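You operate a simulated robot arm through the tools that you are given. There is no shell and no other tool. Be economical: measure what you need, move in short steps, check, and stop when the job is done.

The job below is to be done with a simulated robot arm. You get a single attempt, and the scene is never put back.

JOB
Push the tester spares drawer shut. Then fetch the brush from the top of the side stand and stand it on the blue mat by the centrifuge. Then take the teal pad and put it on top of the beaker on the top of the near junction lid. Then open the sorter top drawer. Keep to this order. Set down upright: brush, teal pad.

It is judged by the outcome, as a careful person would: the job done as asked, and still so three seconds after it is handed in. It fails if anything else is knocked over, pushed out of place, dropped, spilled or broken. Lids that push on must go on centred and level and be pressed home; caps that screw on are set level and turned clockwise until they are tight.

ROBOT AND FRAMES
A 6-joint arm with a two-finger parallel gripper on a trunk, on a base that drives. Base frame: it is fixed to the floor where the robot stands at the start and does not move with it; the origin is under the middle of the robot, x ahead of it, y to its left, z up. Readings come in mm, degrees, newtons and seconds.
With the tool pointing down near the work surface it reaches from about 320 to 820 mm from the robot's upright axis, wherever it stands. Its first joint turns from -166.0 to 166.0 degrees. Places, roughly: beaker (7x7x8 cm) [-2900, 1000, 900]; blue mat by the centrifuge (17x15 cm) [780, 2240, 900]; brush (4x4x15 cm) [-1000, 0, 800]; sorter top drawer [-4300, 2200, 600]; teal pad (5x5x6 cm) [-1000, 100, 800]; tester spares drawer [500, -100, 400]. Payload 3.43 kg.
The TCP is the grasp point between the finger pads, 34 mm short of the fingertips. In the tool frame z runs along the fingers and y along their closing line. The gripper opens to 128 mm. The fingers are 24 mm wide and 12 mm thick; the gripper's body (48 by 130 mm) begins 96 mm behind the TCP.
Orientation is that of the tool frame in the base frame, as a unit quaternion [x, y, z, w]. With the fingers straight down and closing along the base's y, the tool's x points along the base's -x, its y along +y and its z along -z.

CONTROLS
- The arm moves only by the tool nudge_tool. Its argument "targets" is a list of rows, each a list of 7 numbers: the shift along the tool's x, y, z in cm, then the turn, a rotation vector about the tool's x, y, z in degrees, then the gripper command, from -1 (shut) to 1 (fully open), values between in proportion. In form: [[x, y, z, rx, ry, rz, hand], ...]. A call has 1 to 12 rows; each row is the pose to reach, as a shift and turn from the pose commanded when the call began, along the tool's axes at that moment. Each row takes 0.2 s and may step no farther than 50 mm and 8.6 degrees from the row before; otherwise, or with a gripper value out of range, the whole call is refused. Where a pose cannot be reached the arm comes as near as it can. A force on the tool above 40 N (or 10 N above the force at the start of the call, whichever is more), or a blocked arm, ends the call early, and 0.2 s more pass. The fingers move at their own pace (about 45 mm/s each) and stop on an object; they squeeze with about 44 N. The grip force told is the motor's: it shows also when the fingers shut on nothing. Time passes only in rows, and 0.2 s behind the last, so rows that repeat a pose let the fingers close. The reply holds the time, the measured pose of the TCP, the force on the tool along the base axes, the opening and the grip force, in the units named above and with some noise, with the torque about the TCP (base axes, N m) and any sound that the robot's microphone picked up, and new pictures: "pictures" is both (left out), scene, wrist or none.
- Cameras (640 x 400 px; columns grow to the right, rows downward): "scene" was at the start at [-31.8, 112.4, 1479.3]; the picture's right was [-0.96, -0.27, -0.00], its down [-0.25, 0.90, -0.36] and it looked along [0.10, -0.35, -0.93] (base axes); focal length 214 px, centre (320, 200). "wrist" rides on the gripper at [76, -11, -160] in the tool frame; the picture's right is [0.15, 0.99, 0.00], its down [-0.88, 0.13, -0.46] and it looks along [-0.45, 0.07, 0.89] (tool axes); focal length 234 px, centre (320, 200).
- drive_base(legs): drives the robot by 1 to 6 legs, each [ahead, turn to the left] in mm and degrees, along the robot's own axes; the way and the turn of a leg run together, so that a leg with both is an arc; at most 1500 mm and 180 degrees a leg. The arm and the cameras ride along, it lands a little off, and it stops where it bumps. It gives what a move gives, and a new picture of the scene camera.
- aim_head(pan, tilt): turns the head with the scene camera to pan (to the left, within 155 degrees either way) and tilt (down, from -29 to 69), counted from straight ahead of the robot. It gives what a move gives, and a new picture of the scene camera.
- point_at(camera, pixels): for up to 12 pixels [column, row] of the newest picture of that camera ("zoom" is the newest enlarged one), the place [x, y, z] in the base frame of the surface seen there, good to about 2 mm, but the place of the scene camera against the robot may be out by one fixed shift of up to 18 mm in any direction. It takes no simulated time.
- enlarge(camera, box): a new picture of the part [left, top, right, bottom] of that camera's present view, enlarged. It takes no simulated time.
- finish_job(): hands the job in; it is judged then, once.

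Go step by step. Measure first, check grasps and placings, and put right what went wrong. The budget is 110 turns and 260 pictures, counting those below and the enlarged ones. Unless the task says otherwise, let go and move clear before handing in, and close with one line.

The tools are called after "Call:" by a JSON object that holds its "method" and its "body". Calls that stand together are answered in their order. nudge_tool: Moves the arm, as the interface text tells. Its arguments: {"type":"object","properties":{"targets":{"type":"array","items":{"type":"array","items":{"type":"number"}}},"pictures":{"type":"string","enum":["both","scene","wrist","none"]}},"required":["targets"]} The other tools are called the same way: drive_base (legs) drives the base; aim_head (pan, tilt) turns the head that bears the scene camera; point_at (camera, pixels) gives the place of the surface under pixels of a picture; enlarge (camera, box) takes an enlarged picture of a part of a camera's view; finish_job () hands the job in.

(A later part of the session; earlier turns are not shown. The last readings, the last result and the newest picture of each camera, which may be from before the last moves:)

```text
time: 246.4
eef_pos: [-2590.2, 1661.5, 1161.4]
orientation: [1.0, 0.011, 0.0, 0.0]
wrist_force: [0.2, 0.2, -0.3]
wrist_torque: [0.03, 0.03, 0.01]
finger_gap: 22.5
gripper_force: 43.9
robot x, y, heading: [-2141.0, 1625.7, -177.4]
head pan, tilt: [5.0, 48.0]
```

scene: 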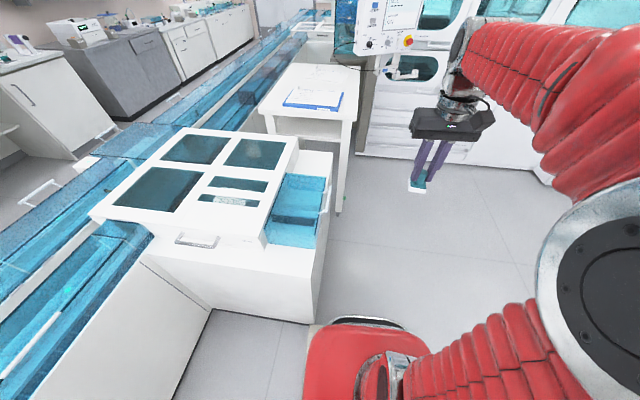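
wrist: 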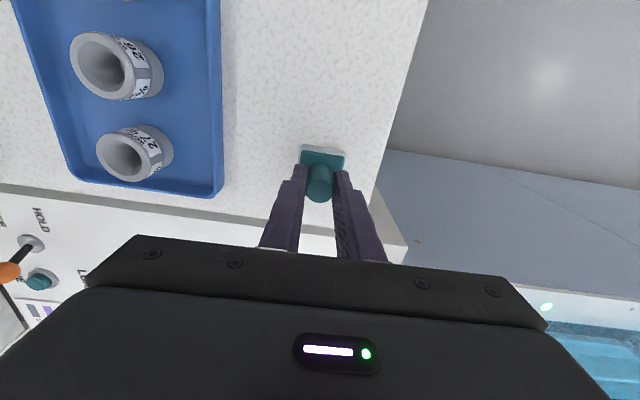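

The base's front-left corner is touching the cabinet corner at (−2430,1361), so the base is about ±290 by ±260 mm. I'll back off, swing wider to y≈1800 and then turn to face the lid.

Call:
{"method": "drive_base", "body": {"legs": [[-300, 0], [0, -11.5], [1070, 0], [0, 98.5]]}}

```text
time: 263.0
eef_pos: [-2976.8, 1372.5, 1160.9]
orientation: [0.719, 0.695, 0.0, -0.001]
wrist_force: [0.3, -0.5, 0.4]
wrist_torque: [-0.01, 0.02, -0.01]
finger_gap: 22.3
gripper_force: 44.2
robot x, y, heading: [-2967.0, 1820.2, -91.1]
head pan, tilt: [5.0, 48.0]
```

scene: 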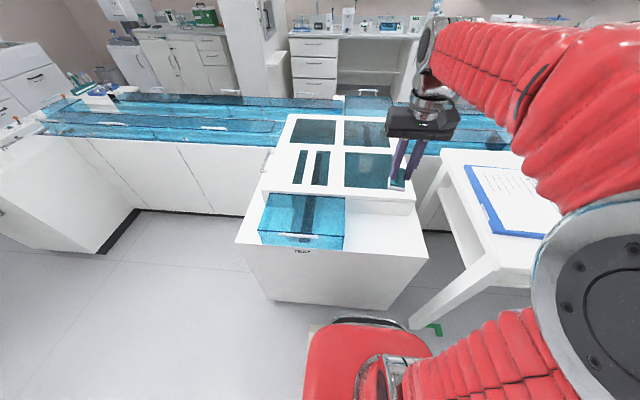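

Call:
{"method": "drive_base", "body": {"legs": [[90, 1]]}}

Call:
{"method": "enlarge", "body": {"camera": "scene", "box": [300, 120, 440, 210]}}

```text
time: 264.2
eef_pos: [-2971.5, 1281.3, 1161.7]
orientation: [0.713, 0.701, 0.0, 0.0]
wrist_force: [1.1, 0.5, -1.0]
wrist_torque: [-0.03, 0.04, 0.02]
finger_gap: 22.7
gripper_force: 44.2
robot x, y, heading: [-2968.5, 1728.5, -90.0]
head pan, tilt: [5.0, 48.0]
```

scene: 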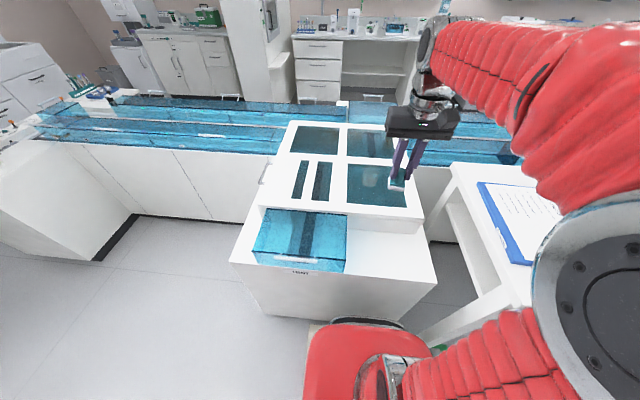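

```text
4.44 times, centred on (370, 165) of scene
```

zoom: 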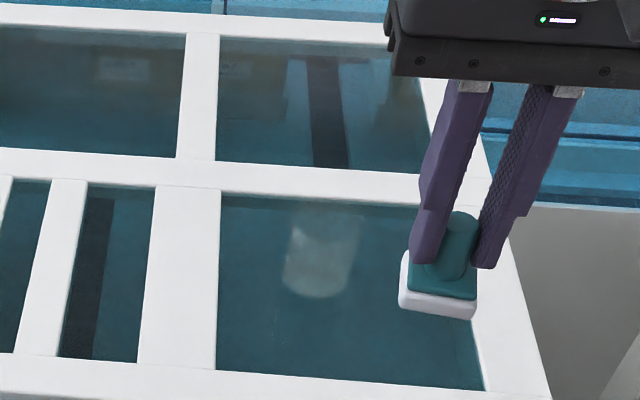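

Call:
{"method": "point_at", "body": {"camera": "zoom", "pixels": [[313, 290], [300, 280], [315, 275], [318, 260], [322, 240], [328, 218], [345, 270], [290, 240], [320, 310], [313, 298], [250, 260], [400, 360]]}}

```text
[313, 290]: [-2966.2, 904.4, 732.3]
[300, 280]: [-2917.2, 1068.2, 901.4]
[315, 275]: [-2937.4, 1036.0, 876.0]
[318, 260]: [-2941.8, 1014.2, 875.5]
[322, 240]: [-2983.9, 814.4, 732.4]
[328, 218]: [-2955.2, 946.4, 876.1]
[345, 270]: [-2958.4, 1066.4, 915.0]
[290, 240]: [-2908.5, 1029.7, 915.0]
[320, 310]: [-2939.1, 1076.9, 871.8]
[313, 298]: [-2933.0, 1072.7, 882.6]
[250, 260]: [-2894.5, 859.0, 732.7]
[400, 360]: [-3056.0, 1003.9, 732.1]
```

The hits on the glass fit a beaker of about 35 mm radius centred near (−2938,1038), with its rim near z≈957. I'll bring the pad above it and check with the wrist camera.

Call:
{"method": "nudge_tool", "body": {"targets": [[-4, 0.6, 0, 0, 0, 0, -1], [-8, 1.2, 0, 0, 0, 0, -1], [-12, 1.8, 0, 0, 0, 0, -1], [-16, 2.4, 0, 0, 0, 0, -1], [-20, 3, 0, 0, 0, 0, -1], [-20, 3, 0, 0, 0, 0, -1]], "pictures": "both"}}

```text
time: 265.6
eef_pos: [-2947.0, 1082.4, 1161.3]
orientation: [0.713, 0.701, -0.001, 0.001]
wrist_force: [0.2, 0.9, 0.2]
wrist_torque: [0.04, 0.0, -0.02]
finger_gap: 22.4
gripper_force: 44.4
robot x, y, heading: [-2970.5, 1728.9, -89.8]
head pan, tilt: [5.0, 48.0]
```

scene: 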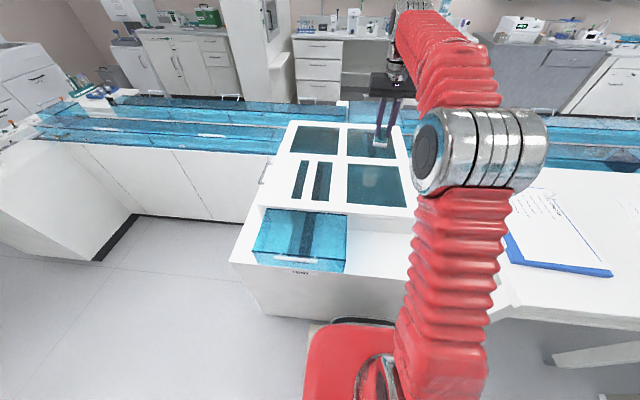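
wrist: 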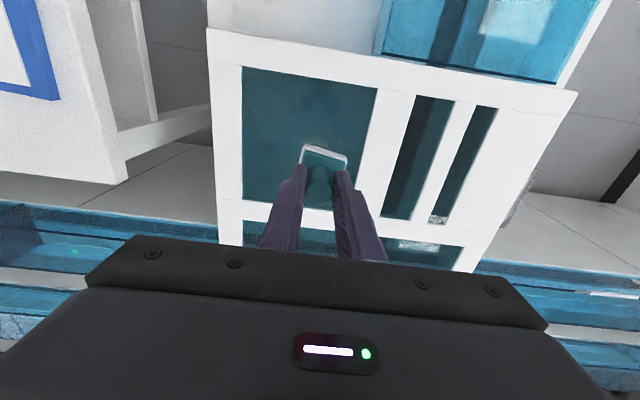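

Call:
{"method": "enlarge", "body": {"camera": "wrist", "box": [230, 60, 400, 210]}}

Call:
{"method": "point_at", "body": {"camera": "wrist", "pixels": [[310, 130], [320, 138], [300, 160], [290, 150], [345, 145], [355, 160], [325, 120], [280, 165], [245, 70], [375, 90], [360, 170]]}}

```text
2.67 times, centred on (315, 135) of wrist
```

zoom: 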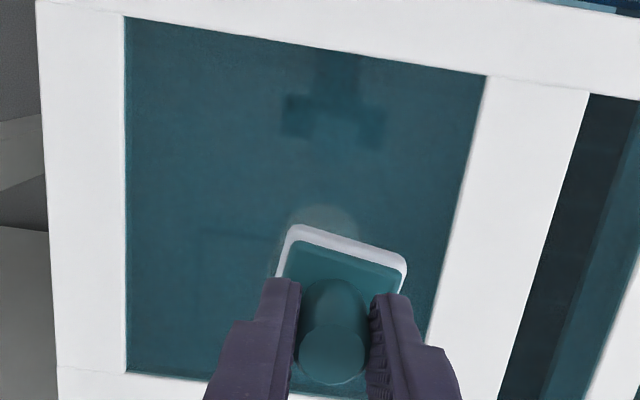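

```text
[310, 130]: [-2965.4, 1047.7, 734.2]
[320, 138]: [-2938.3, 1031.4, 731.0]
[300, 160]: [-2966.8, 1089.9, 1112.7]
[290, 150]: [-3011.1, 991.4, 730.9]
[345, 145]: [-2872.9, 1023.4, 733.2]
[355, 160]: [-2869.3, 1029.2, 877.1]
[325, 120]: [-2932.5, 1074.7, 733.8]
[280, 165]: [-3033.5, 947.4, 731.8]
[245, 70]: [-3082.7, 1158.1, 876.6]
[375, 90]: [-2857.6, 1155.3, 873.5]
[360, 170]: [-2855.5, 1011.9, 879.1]
```

Only the rim's arc shows behind the pad. I'll move 10 cm past it so the beaker comes out clear in the wrist view.

Call:
{"method": "nudge_tool", "body": {"targets": [[-4, 0, 0, 0, 0, 0, -1], [-8, 0, 0, 0, 0, 0, -1], [-11, 0, 0, 0, 0, 0, -1], [-11, 0, 0, 0, 0, 0, -1]], "pictures": "none"}}

Call:
{"method": "enlarge", "body": {"camera": "wrist", "box": [240, 20, 400, 180]}}

```text
time: 266.6
eef_pos: [-2947.5, 998.5, 1140.9]
orientation: [0.713, 0.701, 0.0, 0.001]
wrist_force: [0.5, 1.0, 0.7]
wrist_torque: [-0.05, 0.03, -0.01]
finger_gap: 22.4
gripper_force: 44.4
out of reach, approached as far as the arm can: row 2, 3, 4
robot x, y, heading: [-2963.9, 1731.6, -89.8]
head pan, tilt: [5.0, 48.0]
```

```text
2.50 times, centred on (320, 100) of wrist
```

zoom: 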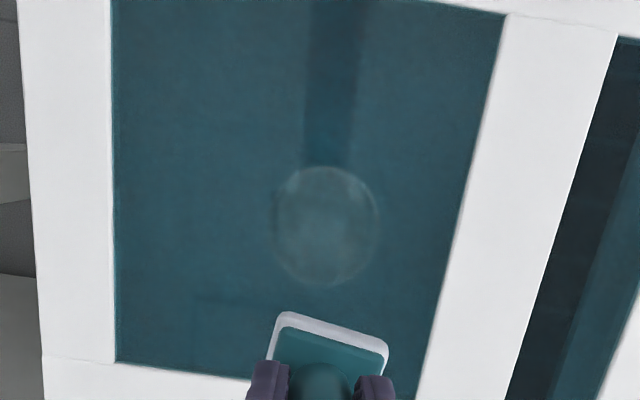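

The beaker now shows as a faint circle at zoom (325,225). I'll measure its rim.

Call:
{"method": "point_at", "body": {"camera": "zoom", "pixels": [[325, 170], [325, 284], [275, 225], [376, 222], [290, 180], [362, 180], [292, 265], [360, 262], [325, 225], [325, 200], [310, 250], [325, 270]]}}

```text
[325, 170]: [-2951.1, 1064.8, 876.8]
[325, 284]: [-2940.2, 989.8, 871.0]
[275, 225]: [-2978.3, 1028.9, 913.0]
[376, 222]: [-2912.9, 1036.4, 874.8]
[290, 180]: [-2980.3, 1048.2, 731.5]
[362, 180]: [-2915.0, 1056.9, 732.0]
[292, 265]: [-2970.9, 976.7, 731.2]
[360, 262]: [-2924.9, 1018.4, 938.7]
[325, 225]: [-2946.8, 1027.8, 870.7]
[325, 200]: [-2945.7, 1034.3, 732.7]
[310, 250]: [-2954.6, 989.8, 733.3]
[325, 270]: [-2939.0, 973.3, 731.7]
```

The estimates are around (−2945,1035) but scatter by about 10 mm. I'll drop to z≈1070 for a closer look.

Call:
{"method": "nudge_tool", "body": {"targets": [[0, 0, 4, 0, 0, 0, -1], [0, 0, 8, 0, 0, 0, -1], [0, 0, 8, 0, 0, 0, -1]], "pictures": "none"}}

Call:
{"method": "enlarge", "body": {"camera": "wrist", "box": [230, 0, 410, 180]}}

```text
time: 267.4
eef_pos: [-2946.6, 989.2, 1095.3]
orientation: [0.713, 0.701, 0.013, -0.014]
wrist_force: [-0.7, 0.6, -0.3]
wrist_torque: [0.0, 0.02, 0.01]
finger_gap: 22.5
gripper_force: 43.9
out of reach, approached as far as the arm can: row 1, 2, 3
robot x, y, heading: [-2972.5, 1728.8, -89.9]
head pan, tilt: [5.0, 48.0]
```

```text
2.22 times, centred on (320, 90) of wrist
```

zoom: 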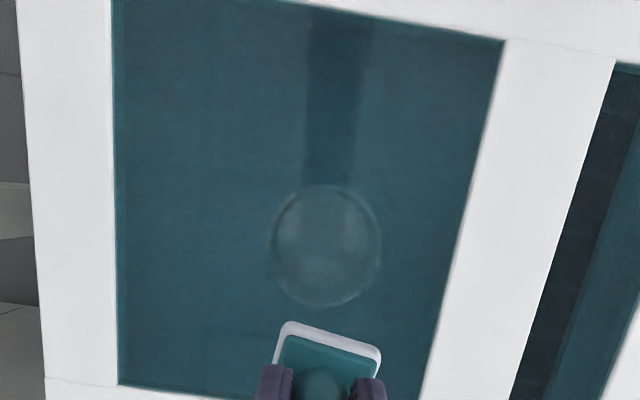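

Call:
{"method": "point_at", "body": {"camera": "zoom", "pixels": [[325, 187], [325, 190], [285, 205], [365, 202], [272, 245], [274, 235], [378, 240], [376, 255], [325, 303], [300, 298], [350, 296], [285, 285]]}}

Call:
{"method": "point_at", "body": {"camera": "zoom", "pixels": [[325, 300], [325, 295], [310, 300], [340, 299], [370, 275], [280, 275], [325, 184], [300, 192], [350, 192], [380, 245], [270, 250], [372, 215]]}}

```text
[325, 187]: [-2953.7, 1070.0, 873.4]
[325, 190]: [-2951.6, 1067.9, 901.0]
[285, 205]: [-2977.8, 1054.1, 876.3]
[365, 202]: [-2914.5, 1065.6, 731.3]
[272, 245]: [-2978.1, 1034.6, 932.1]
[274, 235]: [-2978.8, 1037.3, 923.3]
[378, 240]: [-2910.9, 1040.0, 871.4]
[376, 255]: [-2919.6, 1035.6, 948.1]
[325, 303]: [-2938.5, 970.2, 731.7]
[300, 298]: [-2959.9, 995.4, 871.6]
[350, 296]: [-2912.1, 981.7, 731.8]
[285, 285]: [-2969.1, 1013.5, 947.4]
```

```text
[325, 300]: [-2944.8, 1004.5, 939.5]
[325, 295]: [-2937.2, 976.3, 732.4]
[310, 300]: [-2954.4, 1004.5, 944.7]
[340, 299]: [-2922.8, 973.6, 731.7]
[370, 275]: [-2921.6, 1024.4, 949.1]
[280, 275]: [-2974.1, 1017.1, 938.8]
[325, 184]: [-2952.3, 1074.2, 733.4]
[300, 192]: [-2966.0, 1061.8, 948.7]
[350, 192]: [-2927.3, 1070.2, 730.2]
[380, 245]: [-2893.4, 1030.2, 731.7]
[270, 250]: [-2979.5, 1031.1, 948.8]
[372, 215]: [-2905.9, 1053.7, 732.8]
```

The fit gives the beaker's axis at (−2949,1036) with a radius of about 31 mm and its rim near z≈950–957. I'll place the pad over it at TCP z≈1045, still clear.

Call:
{"method": "nudge_tool", "body": {"targets": [[3.2, -0.1, 0, 0, 0, 0, -1], [6.4, -0.2, 0, 0, 0, 0, -1], [6.4, -0.2, 2, 0, 0, 0, -1], [6.4, -0.2, 3.5, 0, 0, 0, -1], [6.4, -0.2, 3.5, 0, 0, 0, -1]], "pictures": "none"}}

Call:
{"method": "enlarge", "body": {"camera": "wrist", "box": [230, 60, 410, 240]}}

Call:
{"method": "enlarge", "body": {"camera": "scene", "box": [330, 110, 430, 200]}}

```text
time: 268.6
eef_pos: [-2945.7, 991.4, 1115.2]
orientation: [0.713, 0.701, 0.003, -0.004]
wrist_force: [-1.0, -0.3, -0.6]
wrist_torque: [0.0, -0.02, -0.01]
finger_gap: 22.1
gripper_force: 44.2
out of reach, approached as far as the arm can: row 1, 2, 3, 4, 5
robot x, y, heading: [-2968.1, 1731.6, -89.8]
head pan, tilt: [5.0, 48.0]
```

```text
2.22 times, centred on (320, 150) of wrist
```

zoom: 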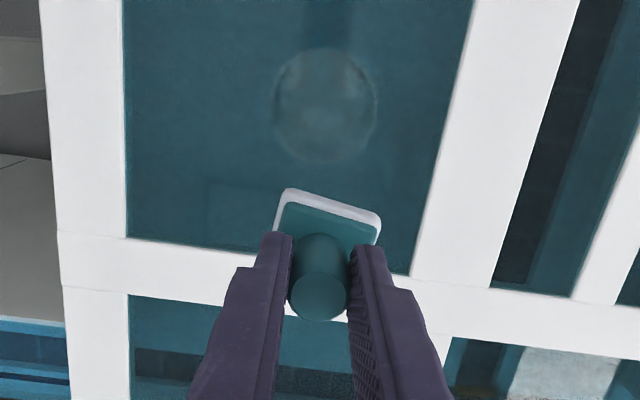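

```text
4.44 times, centred on (380, 155) of scene
```

zoom: 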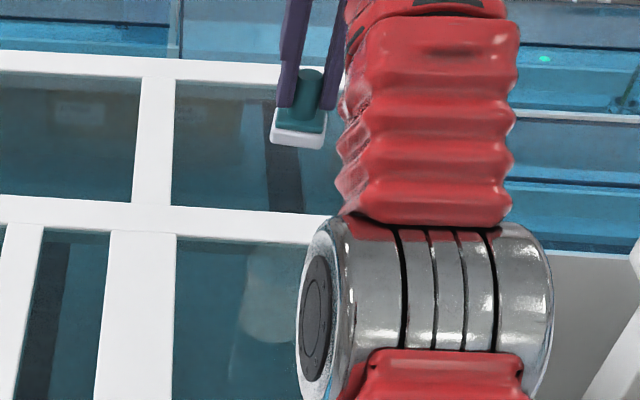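

The pose is still out of reach, so the stored command must be further off than I thought. I'll pull back toward the robot.

Call:
{"method": "nudge_tool", "body": {"targets": [[4, 0, 0, 0, 0, 0, -1], [8, 0, 0, 0, 0, 0, -1], [8, 0, 0, 0, 0, 0, -1]], "pictures": "none"}}

```text
time: 269.4
eef_pos: [-2943.8, 993.1, 1128.5]
orientation: [0.713, 0.701, 0.0, 0.0]
wrist_force: [1.4, 0.2, -0.3]
wrist_torque: [-0.01, -0.02, -0.03]
finger_gap: 22.4
gripper_force: 44.4
out of reach, approached as far as the arm can: row 1, 2, 3
robot x, y, heading: [-2967.0, 1732.6, -89.9]
head pan, tilt: [5.0, 48.0]
```

Call:
{"method": "nudge_tool", "body": {"targets": [[0, 0, -4, 0, 0, 0, -1], [0, 0, -8, 0, 0, 0, -1], [0, 0, -11, 0, 0, 0, -1], [0, 0, -11, 0, 0, 0, -1]], "pictures": "both"}}

```text
time: 270.4
eef_pos: [-2944.8, 1028.0, 1192.6]
orientation: [0.713, 0.701, 0.0, -0.001]
wrist_force: [0.2, 0.5, 0.0]
wrist_torque: [0.02, -0.04, -0.02]
finger_gap: 22.0
gripper_force: 43.6
out of reach, approached as far as the arm can: row 1, 2, 3, 4
robot x, y, heading: [-2970.2, 1733.4, -90.0]
head pan, tilt: [5.0, 48.0]
```

scene: 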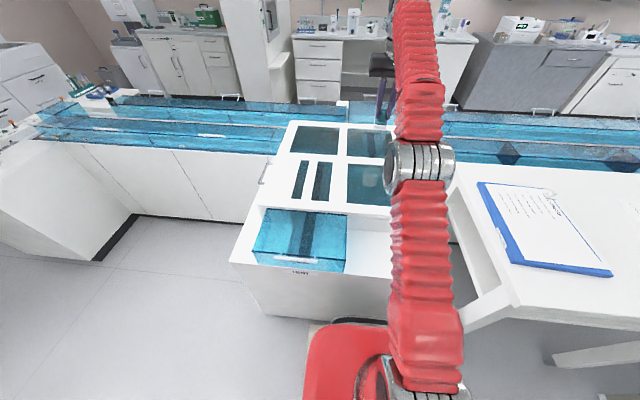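
wrist: 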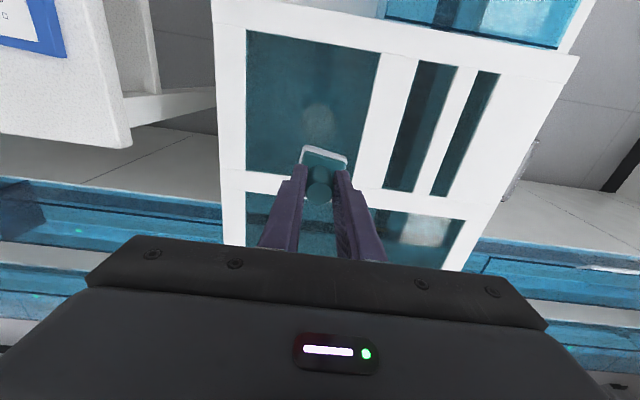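

Call:
{"method": "point_at", "body": {"camera": "scene", "pixels": [[425, 165], [400, 170], [420, 100], [415, 40], [430, 260], [435, 340], [440, 385], [385, 65]]}}

```text
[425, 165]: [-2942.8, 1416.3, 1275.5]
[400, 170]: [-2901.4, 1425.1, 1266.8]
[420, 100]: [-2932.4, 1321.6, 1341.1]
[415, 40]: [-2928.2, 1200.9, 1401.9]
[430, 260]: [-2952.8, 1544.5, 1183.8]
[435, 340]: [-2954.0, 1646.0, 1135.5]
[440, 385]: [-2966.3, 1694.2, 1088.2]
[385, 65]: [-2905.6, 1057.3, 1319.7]
```

The arm is stretched almost straight: shoulder (1730,1040), elbow (1416,1225), wrist about (1055,1400). That is singular. I'll command a definite retreat, inward and upward, and give the solver rows to bend.

Call:
{"method": "nudge_tool", "body": {"targets": [[4, 0, -1, 0, 0, 0, -1], [8, 0, -2, 0, 0, 0, -1], [12, 0, -2, 0, 0, 0, -1], [12, 0, -2, 0, 0, 0, -1], [12, 0, -2, 0, 0, 0, -1], [12, 0, -2, 0, 0, 0, -1]], "pictures": "none"}}

```text
time: 271.8
eef_pos: [-2944.3, 1151.0, 1210.3]
orientation: [0.713, 0.701, 0.0, 0.0]
wrist_force: [0.2, -0.3, -1.0]
wrist_torque: [-0.03, 0.01, 0.02]
finger_gap: 22.4
gripper_force: 44.5
robot x, y, heading: [-2968.1, 1728.4, -89.9]
head pan, tilt: [5.0, 48.0]
```

Call:
{"method": "enlarge", "body": {"camera": "scene", "box": [330, 0, 560, 400]}}

Call:
{"method": "point_at", "body": {"camera": "scene", "pixels": [[425, 165], [430, 130], [420, 100], [440, 200], [440, 260], [440, 340], [430, 50]]}}

```text
1.00 times, centred on (445, 200) of scene (not enlarged: the box is as wide or as high as the picture)
```

zoom: 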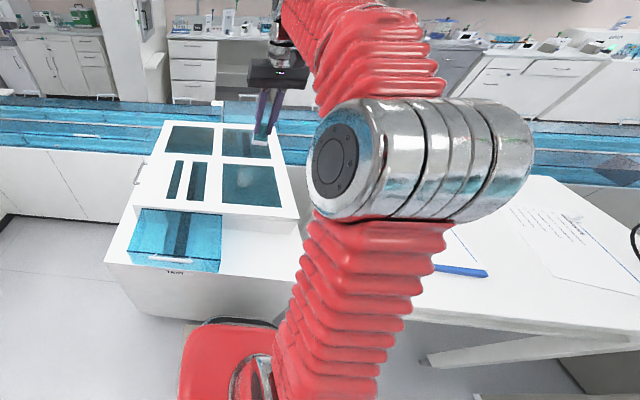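

```text
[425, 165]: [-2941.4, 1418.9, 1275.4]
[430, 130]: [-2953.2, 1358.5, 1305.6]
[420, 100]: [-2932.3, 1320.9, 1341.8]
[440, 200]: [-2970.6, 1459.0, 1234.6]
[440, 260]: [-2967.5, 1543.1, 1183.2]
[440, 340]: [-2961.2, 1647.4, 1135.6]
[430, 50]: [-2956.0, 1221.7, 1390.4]
```

The elbow is up again. Reach is better lower down, so I'll descend here first to z≈1070 and then go forward over the beaker.

Call:
{"method": "nudge_tool", "body": {"targets": [[0, 0, 4, 0, 0, 0, -1], [0, 0, 8, 0, 0, 0, -1], [0, 0, 11, 0, 0, 0, -1], [0, 0, 14, 0, 0, 0, -1], [-3.5, -0.25, 14, 0, 0, 0, -1], [-7, -0.5, 14, 0, 0, 0, -1], [-9, -0.5, 14, 0, 0, 0, -1], [-11.5, -0.5, 14, 0, 0, 0, -1], [-11.5, -0.5, 14, 0, 0, 0, -1]], "pictures": "none"}}

Call:
{"method": "enlarge", "body": {"camera": "wrist", "box": [230, 60, 410, 240]}}

```text
time: 273.8
eef_pos: [-2953.9, 1035.3, 1070.3]
orientation: [0.714, 0.701, 0.0, 0.0]
wrist_force: [0.3, -0.3, 0.6]
wrist_torque: [0.01, -0.01, 0.02]
finger_gap: 22.4
gripper_force: 44.5
robot x, y, heading: [-2970.8, 1733.1, -89.7]
head pan, tilt: [5.0, 48.0]
```

```text
2.22 times, centred on (320, 150) of wrist
```

zoom: 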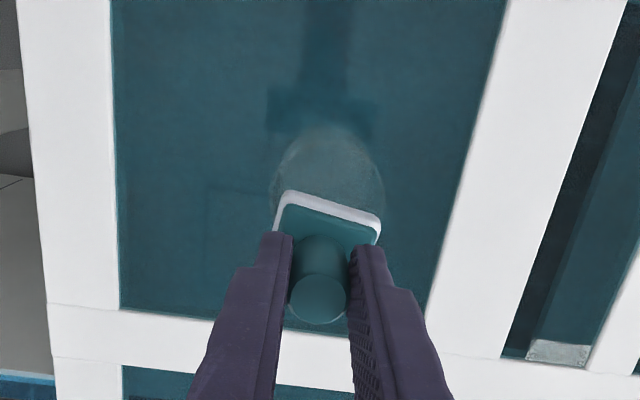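

Call:
{"method": "point_at", "body": {"camera": "zoom", "pixels": [[273, 185], [276, 175], [383, 185], [380, 170], [325, 128], [325, 132], [300, 145], [350, 140], [384, 195], [366, 150], [285, 160], [340, 133]]}}

```text
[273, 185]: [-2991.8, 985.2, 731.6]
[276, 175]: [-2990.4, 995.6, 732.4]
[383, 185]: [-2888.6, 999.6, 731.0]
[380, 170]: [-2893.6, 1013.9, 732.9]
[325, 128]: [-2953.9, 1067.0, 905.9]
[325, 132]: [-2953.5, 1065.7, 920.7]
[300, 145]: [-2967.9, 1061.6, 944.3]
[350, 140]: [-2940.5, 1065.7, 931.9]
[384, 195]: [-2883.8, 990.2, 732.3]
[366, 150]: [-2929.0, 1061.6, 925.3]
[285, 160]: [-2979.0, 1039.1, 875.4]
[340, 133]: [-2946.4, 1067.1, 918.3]
```

The beaker's axis fits (−2948.5,1034). I'll shift 4 mm in +x and lower to z≈1030.

Call:
{"method": "nudge_tool", "body": {"targets": [[0, 0.4, 1.5, 0, 0, 0, -1], [0, 0.4, 3, 0, 0, 0, -1], [0, 0.4, 4, 0, 0, 0, -1], [0, 0.4, 4, 0, 0, 0, -1]], "pictures": "none"}}

Call:
{"method": "enlarge", "body": {"camera": "wrist", "box": [260, 110, 380, 230]}}

```text
time: 274.8
eef_pos: [-2950.1, 1035.5, 1030.7]
orientation: [0.713, 0.701, 0.001, 0.0]
wrist_force: [0.0, -0.2, 0.1]
wrist_torque: [-0.03, 0.01, -0.02]
finger_gap: 22.4
gripper_force: 44.4
robot x, y, heading: [-2972.4, 1730.7, -89.9]
head pan, tilt: [5.0, 48.0]
```

```text
3.33 times, centred on (320, 170) of wrist
```

zoom: 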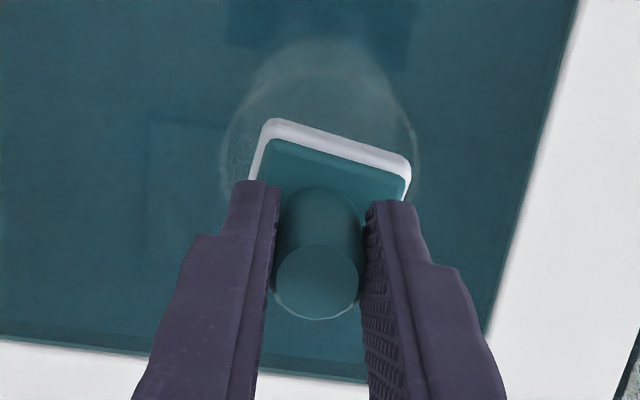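

The rim spans zoom columns 222–418, centred on the tool axis. I'll lower slowly and feel for contact.

Call:
{"method": "nudge_tool", "body": {"targets": [[0, 0, 0.3, 0, 0, 0, -1], [0, 0, 0.6, 0, 0, 0, -1], [0, 0, 0.8, 0, 0, 0, -1], [0, 0, 1.0, 0, 0, 0, -1], [0, 0, 1.2, 0, 0, 0, -1], [0, 0, 1.4, 0, 0, 0, -1]], "pictures": "none"}}

Call:
{"method": "enlarge", "body": {"camera": "wrist", "box": [260, 110, 380, 230]}}

```text
time: 276.2
eef_pos: [-2947.9, 1035.3, 1015.3]
orientation: [0.713, 0.701, 0.001, 0.0]
wrist_force: [-0.8, 0.3, -0.4]
wrist_torque: [-0.05, -0.02, -0.02]
finger_gap: 22.4
gripper_force: 43.9
robot x, y, heading: [-2970.9, 1730.8, -89.8]
head pan, tilt: [5.0, 48.0]
```

```text
3.33 times, centred on (320, 170) of wrist
```

zoom: 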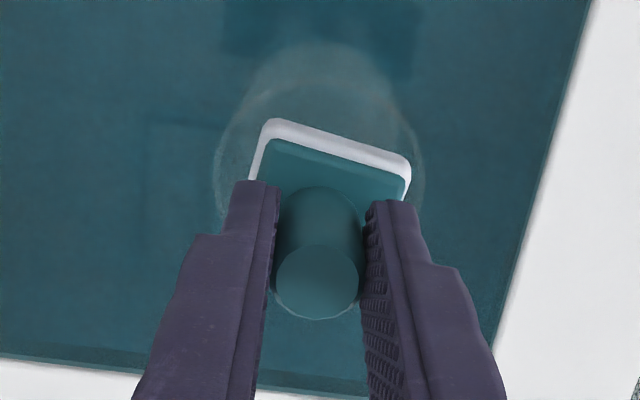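

No contact yet at z=1015; the rim hits reached only about 949. I'll continue in small steps.

Call:
{"method": "nudge_tool", "body": {"targets": [[0, 0, 0.2, 0, 0, 0, -1], [0, 0, 0.4, 0, 0, 0, -1], [0, 0, 0.6, 0, 0, 0, -1], [0, 0, 0.8, 0, 0, 0, -1], [0, 0, 0.8, 0, 0, 0, -1]], "pictures": "none"}}

```text
time: 277.4
eef_pos: [-2949.0, 1036.3, 1011.6]
orientation: [0.713, 0.702, -0.002, 0.002]
wrist_force: [-0.8, 1.5, 34.6]
wrist_torque: [0.15, 0.05, -0.03]
finger_gap: 22.7
gripper_force: 44.4
robot x, y, heading: [-2971.4, 1731.2, -90.0]
head pan, tilt: [5.0, 48.0]
```

Contact: 35 N at z=1011.6, so the pad is on the rim. I'll ease off 4 mm of command, then look before releasing.

Call:
{"method": "nudge_tool", "body": {"targets": [[0, 0, -0.2, 0, 0, 0, -1], [0, 0, -0.4, 0, 0, 0, -1], [0, 0, -0.4, 0, 0, 0, -1]], "pictures": "wrist"}}

Call:
{"method": "enlarge", "body": {"camera": "wrist", "box": [260, 110, 380, 230]}}

```text
time: 278.2
eef_pos: [-2948.7, 1036.5, 1011.1]
orientation: [0.713, 0.701, 0.001, 0.0]
wrist_force: [0.2, -4.7, 16.2]
wrist_torque: [-0.57, 0.02, 0.03]
finger_gap: 22.7
gripper_force: 44.3
robot x, y, heading: [-2970.8, 1730.7, -89.8]
head pan, tilt: [5.0, 48.0]
```

wrist: 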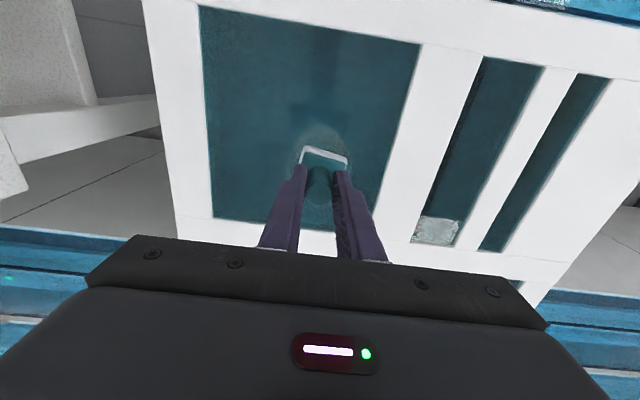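

```text
3.33 times, centred on (320, 170) of wrist
```

zoom: 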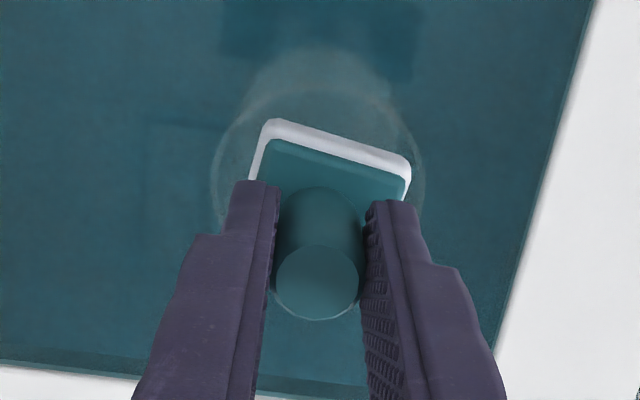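

At 35 N the contact was balanced (almost no torque), and the pad is centred on the beaker to about 1–2 mm. I'll release slowly without moving.

Call:
{"method": "nudge_tool", "body": {"targets": [[0, 0, 0, 0, 0, 0, -0.6], [0, 0, 0, 0, 0, 0, -0.5], [0, 0, 0, 0, 0, 0, -0.4], [0, 0, 0, 0, 0, 0, -0.3], [0, 0, 0, 0, 0, 0, -0.3]], "pictures": "none"}}

Call:
{"method": "enlarge", "body": {"camera": "wrist", "box": [260, 110, 380, 230]}}

```text
time: 279.4
eef_pos: [-2949.3, 1035.5, 1011.4]
orientation: [0.714, 0.7, 0.0, 0.0]
wrist_force: [-0.2, 0.0, -0.2]
wrist_torque: [-0.04, -0.04, -0.01]
finger_gap: 44.8
gripper_force: 0.0
robot x, y, heading: [-2970.0, 1730.7, -89.8]
head pan, tilt: [5.0, 48.0]
```

```text
3.33 times, centred on (320, 170) of wrist
```

zoom: 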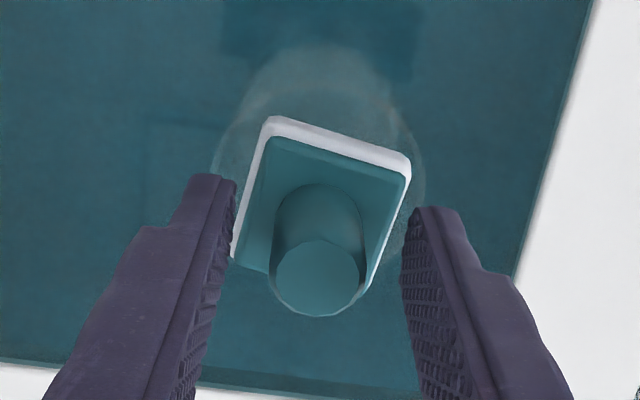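

The pad stays level on the beaker. I'll rise straight up, then retract.

Call:
{"method": "nudge_tool", "body": {"targets": [[0, 0, -1.5, 0, 0, 0, -0.3], [0, 0, -3.5, 0, 0, 0, -0.3], [0, 0, -6, 0, 0, 0, -0.3], [0, 0, -8, 0, 0, 0, -0.3], [4, 0, -9, 0, 0, 0, -0.3], [8, 0, -11, 0, 0, 0, -0.3], [12, 0, -13, 0, 0, 0, -0.3], [16, 0, -14, 0, 0, 0, -0.3], [20.5, 0, -14, 0, 0, 0, -0.3], [24.5, 0, -14, 0, 0, 0, -0.3]], "pictures": "scene"}}

Call:
{"method": "enlarge", "body": {"camera": "scene", "box": [300, 120, 440, 210]}}

Call:
{"method": "aim_head", "body": {"pan": -70, "tilt": 35}}

```text
time: 281.6
eef_pos: [-2942.8, 1281.2, 1152.0]
orientation: [0.714, 0.7, 0.0, 0.0]
wrist_force: [0.2, -1.5, -0.6]
wrist_torque: [0.04, 0.01, 0.02]
finger_gap: 44.6
gripper_force: 0.1
robot x, y, heading: [-2969.4, 1731.5, -89.9]
head pan, tilt: [5.0, 48.0]
```

scene: 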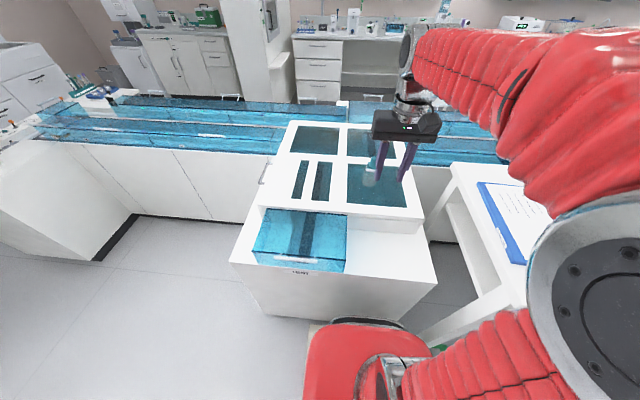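

```text
4.44 times, centred on (370, 165) of scene
```

zoom: 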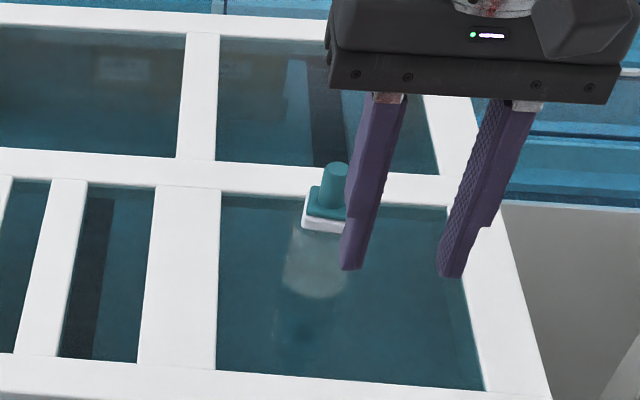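

```text
time: 283.1
eef_pos: [-2941.6, 1281.6, 1153.2]
orientation: [0.713, 0.701, -0.001, 0.001]
wrist_force: [0.3, -1.1, -0.2]
wrist_torque: [-0.03, -0.01, -0.02]
finger_gap: 44.9
gripper_force: 0.1
robot x, y, heading: [-2971.3, 1730.8, -90.0]
head pan, tilt: [-70.0, 35.0]
```

scene: 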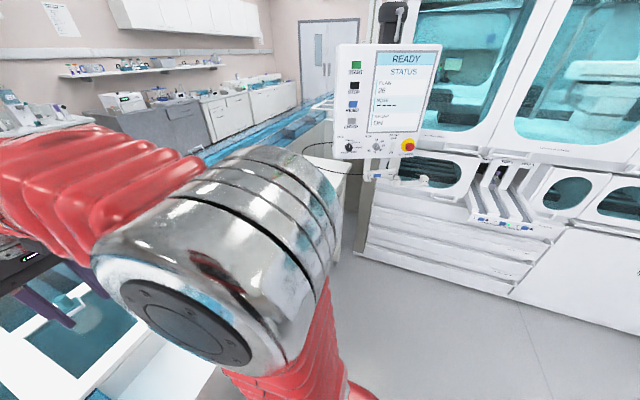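

The pad sits on the beaker. Next is the sorter: its drawer stack is at about (440,230). I'll zoom and measure.

Call:
{"method": "enlarge", "body": {"camera": "scene", "box": [350, 140, 570, 300]}}

Call:
{"method": "point_at", "body": {"camera": "scene", "pixels": [[380, 190], [450, 210], [520, 230], [545, 240], [450, 235], [450, 260], [370, 240], [440, 190], [500, 205], [560, 300], [385, 160], [520, 215]]}}

```text
2.50 times, centred on (460, 220) of scene
```

zoom: 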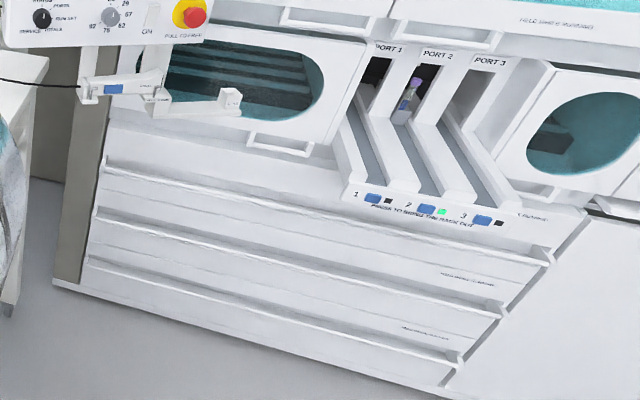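

```text
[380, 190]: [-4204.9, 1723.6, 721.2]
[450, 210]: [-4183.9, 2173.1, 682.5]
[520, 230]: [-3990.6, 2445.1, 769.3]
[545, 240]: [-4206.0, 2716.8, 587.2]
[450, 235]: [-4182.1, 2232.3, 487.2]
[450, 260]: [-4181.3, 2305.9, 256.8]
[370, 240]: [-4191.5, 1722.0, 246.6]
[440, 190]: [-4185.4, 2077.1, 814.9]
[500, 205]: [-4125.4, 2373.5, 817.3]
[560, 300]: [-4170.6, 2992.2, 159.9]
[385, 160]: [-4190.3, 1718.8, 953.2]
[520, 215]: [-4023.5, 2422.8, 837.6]
```

The drawers span y≈1700–2700 at x≈−4185. I'll back away from the cabinet and drive to face the sorter at y≈2150.

Call:
{"method": "drive_base", "body": {"legs": [[-120, 0], [0, -133], [450, 0], [0, 43]]}}

Call:
{"method": "aim_head", "body": {"pan": 10, "tilt": 35}}

```text
time: 290.3
eef_pos: [-3411.2, 1932.1, 1154.7]
orientation: [0.992, -0.125, -0.001, -0.001]
wrist_force: [-0.4, 0.0, 0.1]
wrist_torque: [-0.01, -0.01, 0.02]
finger_gap: 44.8
gripper_force: 0.0
robot x, y, heading: [-2976.6, 1801.0, 167.4]
head pan, tilt: [-70.0, 35.0]
stopped in leg 2: the robot was blocked; the commanded pose is now the measured one
```

scene: 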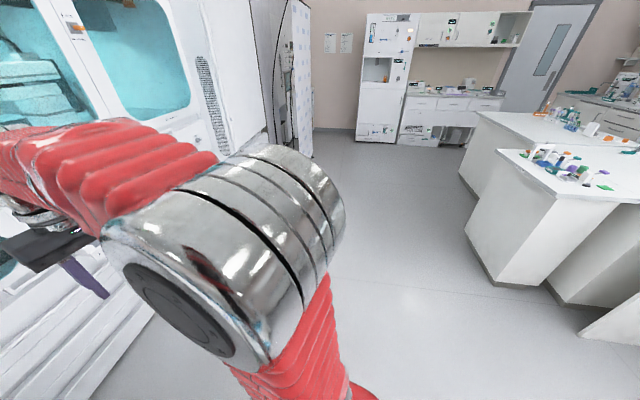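

```text
time: 291.9
eef_pos: [-3411.6, 1930.3, 1154.1]
orientation: [0.992, -0.125, -0.001, 0.0]
wrist_force: [-0.2, -0.9, 0.2]
wrist_torque: [0.0, -0.01, 0.02]
finger_gap: 45.0
gripper_force: 0.0
robot x, y, heading: [-2978.5, 1799.1, 167.4]
head pan, tilt: [10.0, 35.0]
```

scene: 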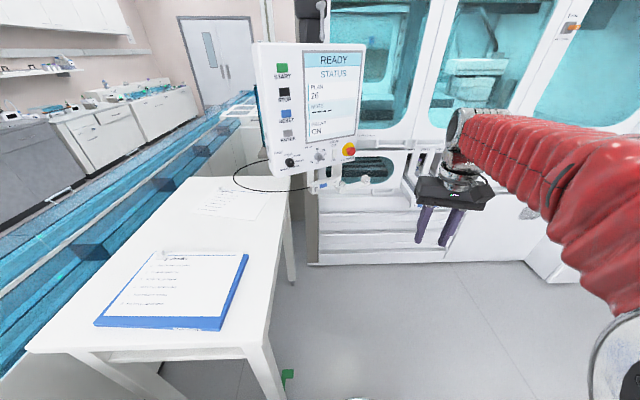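

The rear corner brushed the cabinet. I'll move forward first, then angle over to y≈2130 and face −x.

Call:
{"method": "drive_base", "body": {"legs": [[180, 0], [0, -42], [380, 0], [0, 54.5]]}}

Call:
{"method": "aim_head", "body": {"pan": 0, "tilt": 40}}

```text
time: 302.4
eef_pos: [-3825.2, 2185.5, 1155.7]
orientation: [1.0, -0.021, 0.0, 0.001]
wrist_force: [-0.4, -1.6, -0.6]
wrist_torque: [-0.03, 0.0, -0.02]
finger_gap: 44.9
gripper_force: 0.0
robot x, y, heading: [-3376.5, 2173.8, 179.1]
head pan, tilt: [10.0, 35.0]
```

scene: 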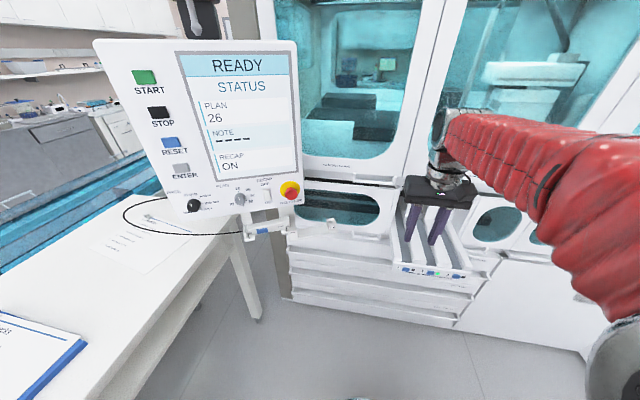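

```text
time: 303.1
eef_pos: [-3824.6, 2186.5, 1155.0]
orientation: [1.0, -0.021, -0.001, 0.0]
wrist_force: [0.0, 0.3, -0.3]
wrist_torque: [-0.03, -0.02, 0.03]
finger_gap: 44.7
gripper_force: 0.1
robot x, y, heading: [-3373.3, 2175.0, 179.3]
head pan, tilt: [0.0, 40.0]
```

scene: 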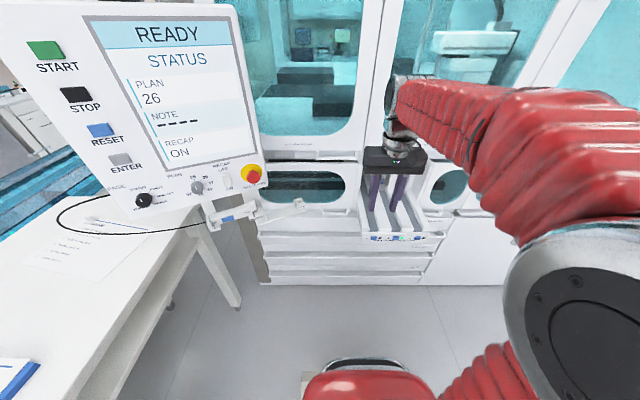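

Call:
{"method": "enlarge", "body": {"camera": "scene", "box": [245, 200, 455, 300]}}

Call:
{"method": "point_at", "body": {"camera": "scene", "pixels": [[300, 238], [300, 243], [300, 248], [300, 254], [300, 262], [300, 270], [300, 278], [400, 252], [340, 238], [265, 234], [435, 240], [300, 207]]}}

```text
3.05 times, centred on (350, 250) of scene
```

zoom: 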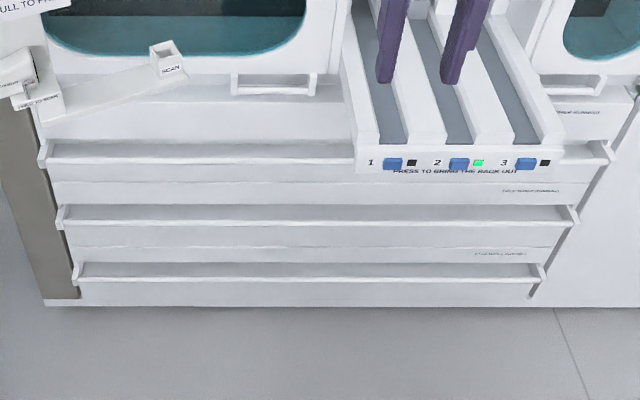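

```text
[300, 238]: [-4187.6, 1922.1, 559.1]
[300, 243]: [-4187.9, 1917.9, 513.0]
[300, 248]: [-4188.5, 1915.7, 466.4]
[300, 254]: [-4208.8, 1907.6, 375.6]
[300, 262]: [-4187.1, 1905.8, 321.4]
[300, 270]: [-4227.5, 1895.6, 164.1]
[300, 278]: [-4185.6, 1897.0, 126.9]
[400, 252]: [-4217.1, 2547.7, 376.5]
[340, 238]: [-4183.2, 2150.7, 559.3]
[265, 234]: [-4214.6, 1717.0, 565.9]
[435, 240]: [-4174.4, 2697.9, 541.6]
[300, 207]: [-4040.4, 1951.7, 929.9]
```

Call:
{"method": "enlarge", "body": {"camera": "scene", "box": [400, 205, 460, 290]}}

Call:
{"method": "enlarge", "body": {"camera": "scene", "box": [250, 210, 330, 265]}}

Call:
{"method": "point_at", "body": {"camera": "zoom", "pixels": [[400, 60], [400, 120], [400, 160], [400, 180], [400, 190], [400, 205], [400, 220], [400, 235], [400, 250], [400, 300], [100, 190], [400, 340]]}}

```text
4.71 times, centred on (430, 248) of scene
```

zoom: 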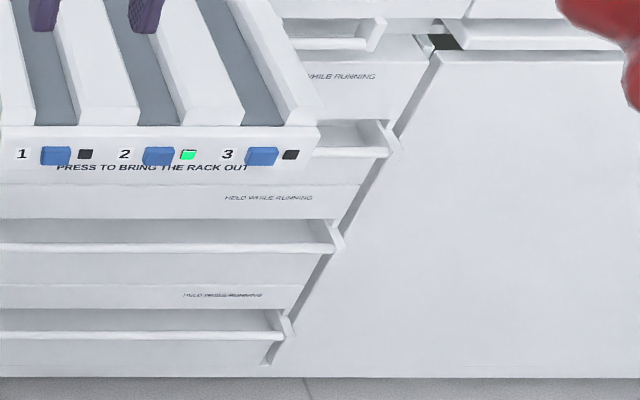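

```text
7.27 times, centred on (290, 238) of scene
```

zoom: 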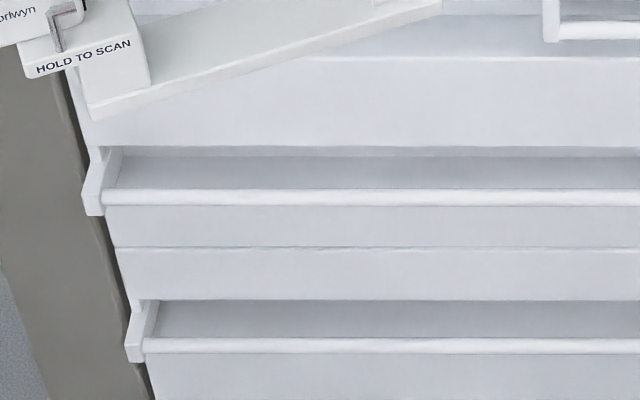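

```text
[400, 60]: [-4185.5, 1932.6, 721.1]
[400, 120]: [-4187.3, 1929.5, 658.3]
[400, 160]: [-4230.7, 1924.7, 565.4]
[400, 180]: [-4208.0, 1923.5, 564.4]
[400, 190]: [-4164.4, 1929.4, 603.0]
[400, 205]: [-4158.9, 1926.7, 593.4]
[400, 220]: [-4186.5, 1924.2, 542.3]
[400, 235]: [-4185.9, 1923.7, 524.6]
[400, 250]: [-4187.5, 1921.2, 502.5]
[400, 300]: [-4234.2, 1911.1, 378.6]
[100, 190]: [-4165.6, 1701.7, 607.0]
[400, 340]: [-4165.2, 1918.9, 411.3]
```

Each drawer has a full-width grab bar in front of a recess. The top drawer's bar is at about x −4162, z≈600, and the drawer spans z≈505–722. I'll close the fingers, tilt about 40°, and descend in front of it at y≈2060, clear of the port shelf and scanner arm.

Call:
{"method": "nudge_tool", "body": {"targets": [[-0.5, 1.28, 4.25, 0, -4, 0, -1], [-1, 2.56, 8.5, 0, -8, 0, -1], [-1.5, 3.84, 12.75, 0, -12, 0, -1], [-2, 5.1, 17, 0, -16, 0, -1], [-2.5, 6.4, 21.25, 0, -20, 0, -1], [-3, 7.7, 25.5, 0, -24, 0, -1], [-3.5, 9, 29.75, 0, -28, 0, -1], [-4, 10.2, 34, 0, -32, 0, -1], [-4.5, 11.5, 38.25, 0, -36, 0, -1], [-5, 12.8, 42.5, 0, -40, 0, -1], [-5, 12.8, 42.5, 0, -40, 0, -1]], "pictures": "both"}}

```text
time: 305.5
eef_pos: [-3885.0, 2059.7, 735.9]
orientation: [0.94, -0.035, -0.338, -0.023]
wrist_force: [-1.1, -5.1, -0.3]
wrist_torque: [0.41, -0.09, -0.25]
finger_gap: 0.1
gripper_force: 33.0
out of reach, approached as far as the arm can: row 8, 10, 11
robot x, y, heading: [-3371.6, 2172.7, 179.1]
head pan, tilt: [0.0, 40.0]
```

scene: 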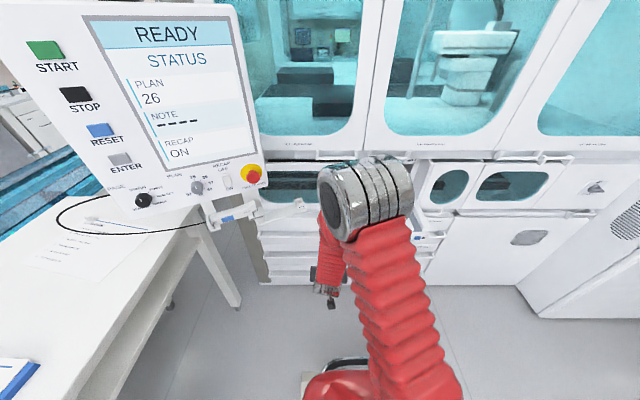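
wrist: 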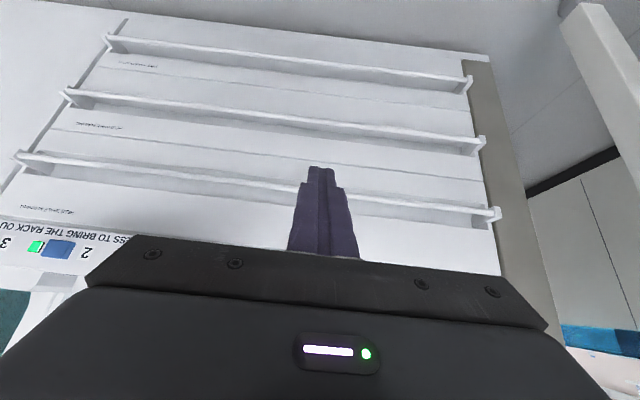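

The wrist view (upside down) shows the top drawer's bar running from (25,155) to (495,215). I'll measure bar and recess.

Call:
{"method": "point_at", "body": {"camera": "wrist", "pixels": [[250, 180], [250, 183], [250, 186], [250, 190], [250, 195], [250, 200], [250, 205], [250, 215], [400, 200], [400, 196], [250, 172], [250, 150]]}}

Call:
{"method": "enlarge", "body": {"camera": "wrist", "box": [200, 140, 300, 230]}}

```text
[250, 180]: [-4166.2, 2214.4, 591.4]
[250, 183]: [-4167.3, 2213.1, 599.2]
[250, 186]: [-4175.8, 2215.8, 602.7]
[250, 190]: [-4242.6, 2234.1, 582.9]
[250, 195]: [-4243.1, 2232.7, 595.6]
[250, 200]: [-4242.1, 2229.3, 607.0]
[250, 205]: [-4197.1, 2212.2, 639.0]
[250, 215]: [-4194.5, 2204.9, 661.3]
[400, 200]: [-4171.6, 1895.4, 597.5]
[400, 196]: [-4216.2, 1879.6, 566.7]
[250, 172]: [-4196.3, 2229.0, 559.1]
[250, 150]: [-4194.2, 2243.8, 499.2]
```

```text
4.44 times, centred on (250, 185) of wrist
```

zoom: 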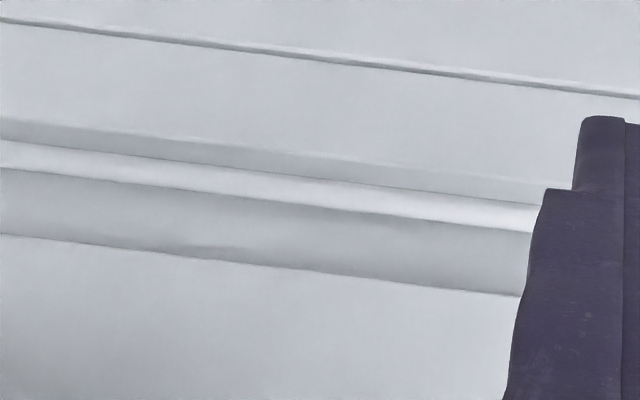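

The bar centre is at about (−4171, z 598), radius 6, with the recess back at −4243 and the upper lip at z≈637. Before going in, I'll check the shelf and scanner clearances.

Call:
{"method": "point_at", "body": {"camera": "wrist", "pixels": [[125, 240], [140, 240], [60, 250], [90, 245]]}}

Call:
{"method": "point_at", "body": {"camera": "scene", "pixels": [[305, 203], [298, 208], [270, 214], [225, 225], [300, 212], [262, 205]]}}

```text
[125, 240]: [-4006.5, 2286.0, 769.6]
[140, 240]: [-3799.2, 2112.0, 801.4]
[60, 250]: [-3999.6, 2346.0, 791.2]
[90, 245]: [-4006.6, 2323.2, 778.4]
```

```text
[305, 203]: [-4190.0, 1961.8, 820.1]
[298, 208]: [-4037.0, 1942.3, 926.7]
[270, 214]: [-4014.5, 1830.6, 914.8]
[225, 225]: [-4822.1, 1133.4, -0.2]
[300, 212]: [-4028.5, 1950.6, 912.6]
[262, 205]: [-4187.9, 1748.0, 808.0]
```

The shelf edge is at y≈2285 and the scanner tip at y≈1955, so y≈2110 is clear of both. I'll move to the pre-hook pose.

Call:
{"method": "nudge_tool", "body": {"targets": [[-2.7, -0.4, 3.5, 0, 0, 0, -1], [-5.3, -0.8, 6.9, 0, 0, 0, -1], [-8, -1.2, 10.4, 0, 0, 0, -1], [-10.6, -1.6, 13.8, 0, 0, 0, -1], [-13.2, -2, 17.3, 0, 0, 0, -1], [-15.8, -2.3, 20.7, 0, 0, 0, -1], [-15.8, -2.3, 20.7, 0, 0, 0, -1]], "pictures": "wrist"}}

```text
time: 307.1
eef_pos: [-4137.9, 2090.8, 679.4]
orientation: [0.939, -0.019, -0.343, -0.008]
wrist_force: [-0.9, 0.4, 0.3]
wrist_torque: [-0.03, -0.02, 0.0]
finger_gap: 0.0
gripper_force: 32.9
robot x, y, heading: [-3372.0, 2172.4, 179.2]
head pan, tilt: [0.0, 40.0]
```

wrist: 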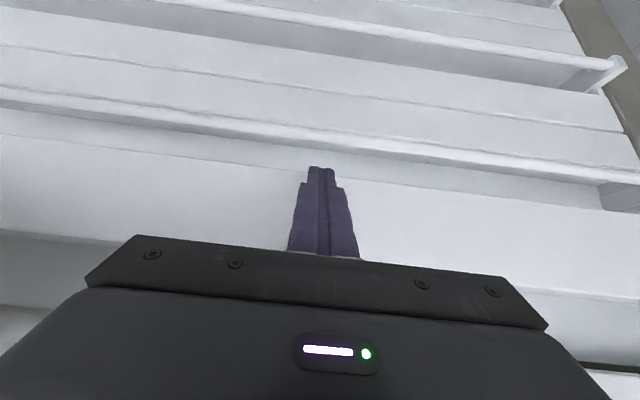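

Call:
{"method": "point_at", "body": {"camera": "wrist", "pixels": [[320, 138], [320, 142], [320, 146], [320, 150], [320, 155], [320, 160], [320, 165], [280, 165], [280, 150], [280, 130], [380, 185], [380, 150]]}}

Call:
{"method": "enlarge", "body": {"camera": "wrist", "box": [260, 100, 380, 220]}}

```text
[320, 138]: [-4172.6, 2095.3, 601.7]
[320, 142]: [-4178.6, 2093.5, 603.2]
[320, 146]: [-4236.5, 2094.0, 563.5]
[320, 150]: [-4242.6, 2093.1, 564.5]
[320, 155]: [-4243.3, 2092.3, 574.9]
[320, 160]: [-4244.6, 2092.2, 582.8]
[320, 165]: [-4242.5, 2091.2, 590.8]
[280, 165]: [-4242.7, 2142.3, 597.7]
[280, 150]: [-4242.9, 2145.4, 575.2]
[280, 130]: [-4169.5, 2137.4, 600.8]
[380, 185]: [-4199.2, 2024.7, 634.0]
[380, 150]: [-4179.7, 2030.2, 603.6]
```

```text
3.33 times, centred on (320, 160) of wrist
```

zoom: 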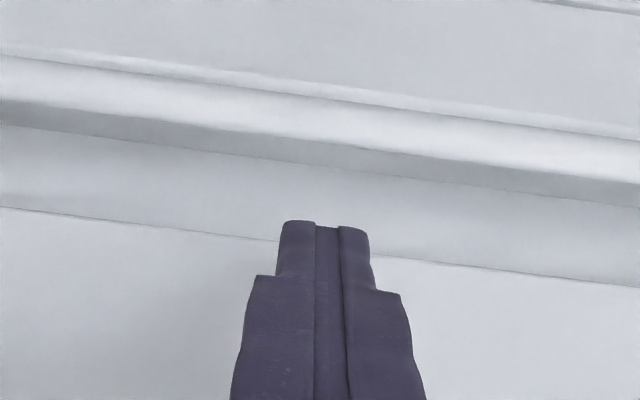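

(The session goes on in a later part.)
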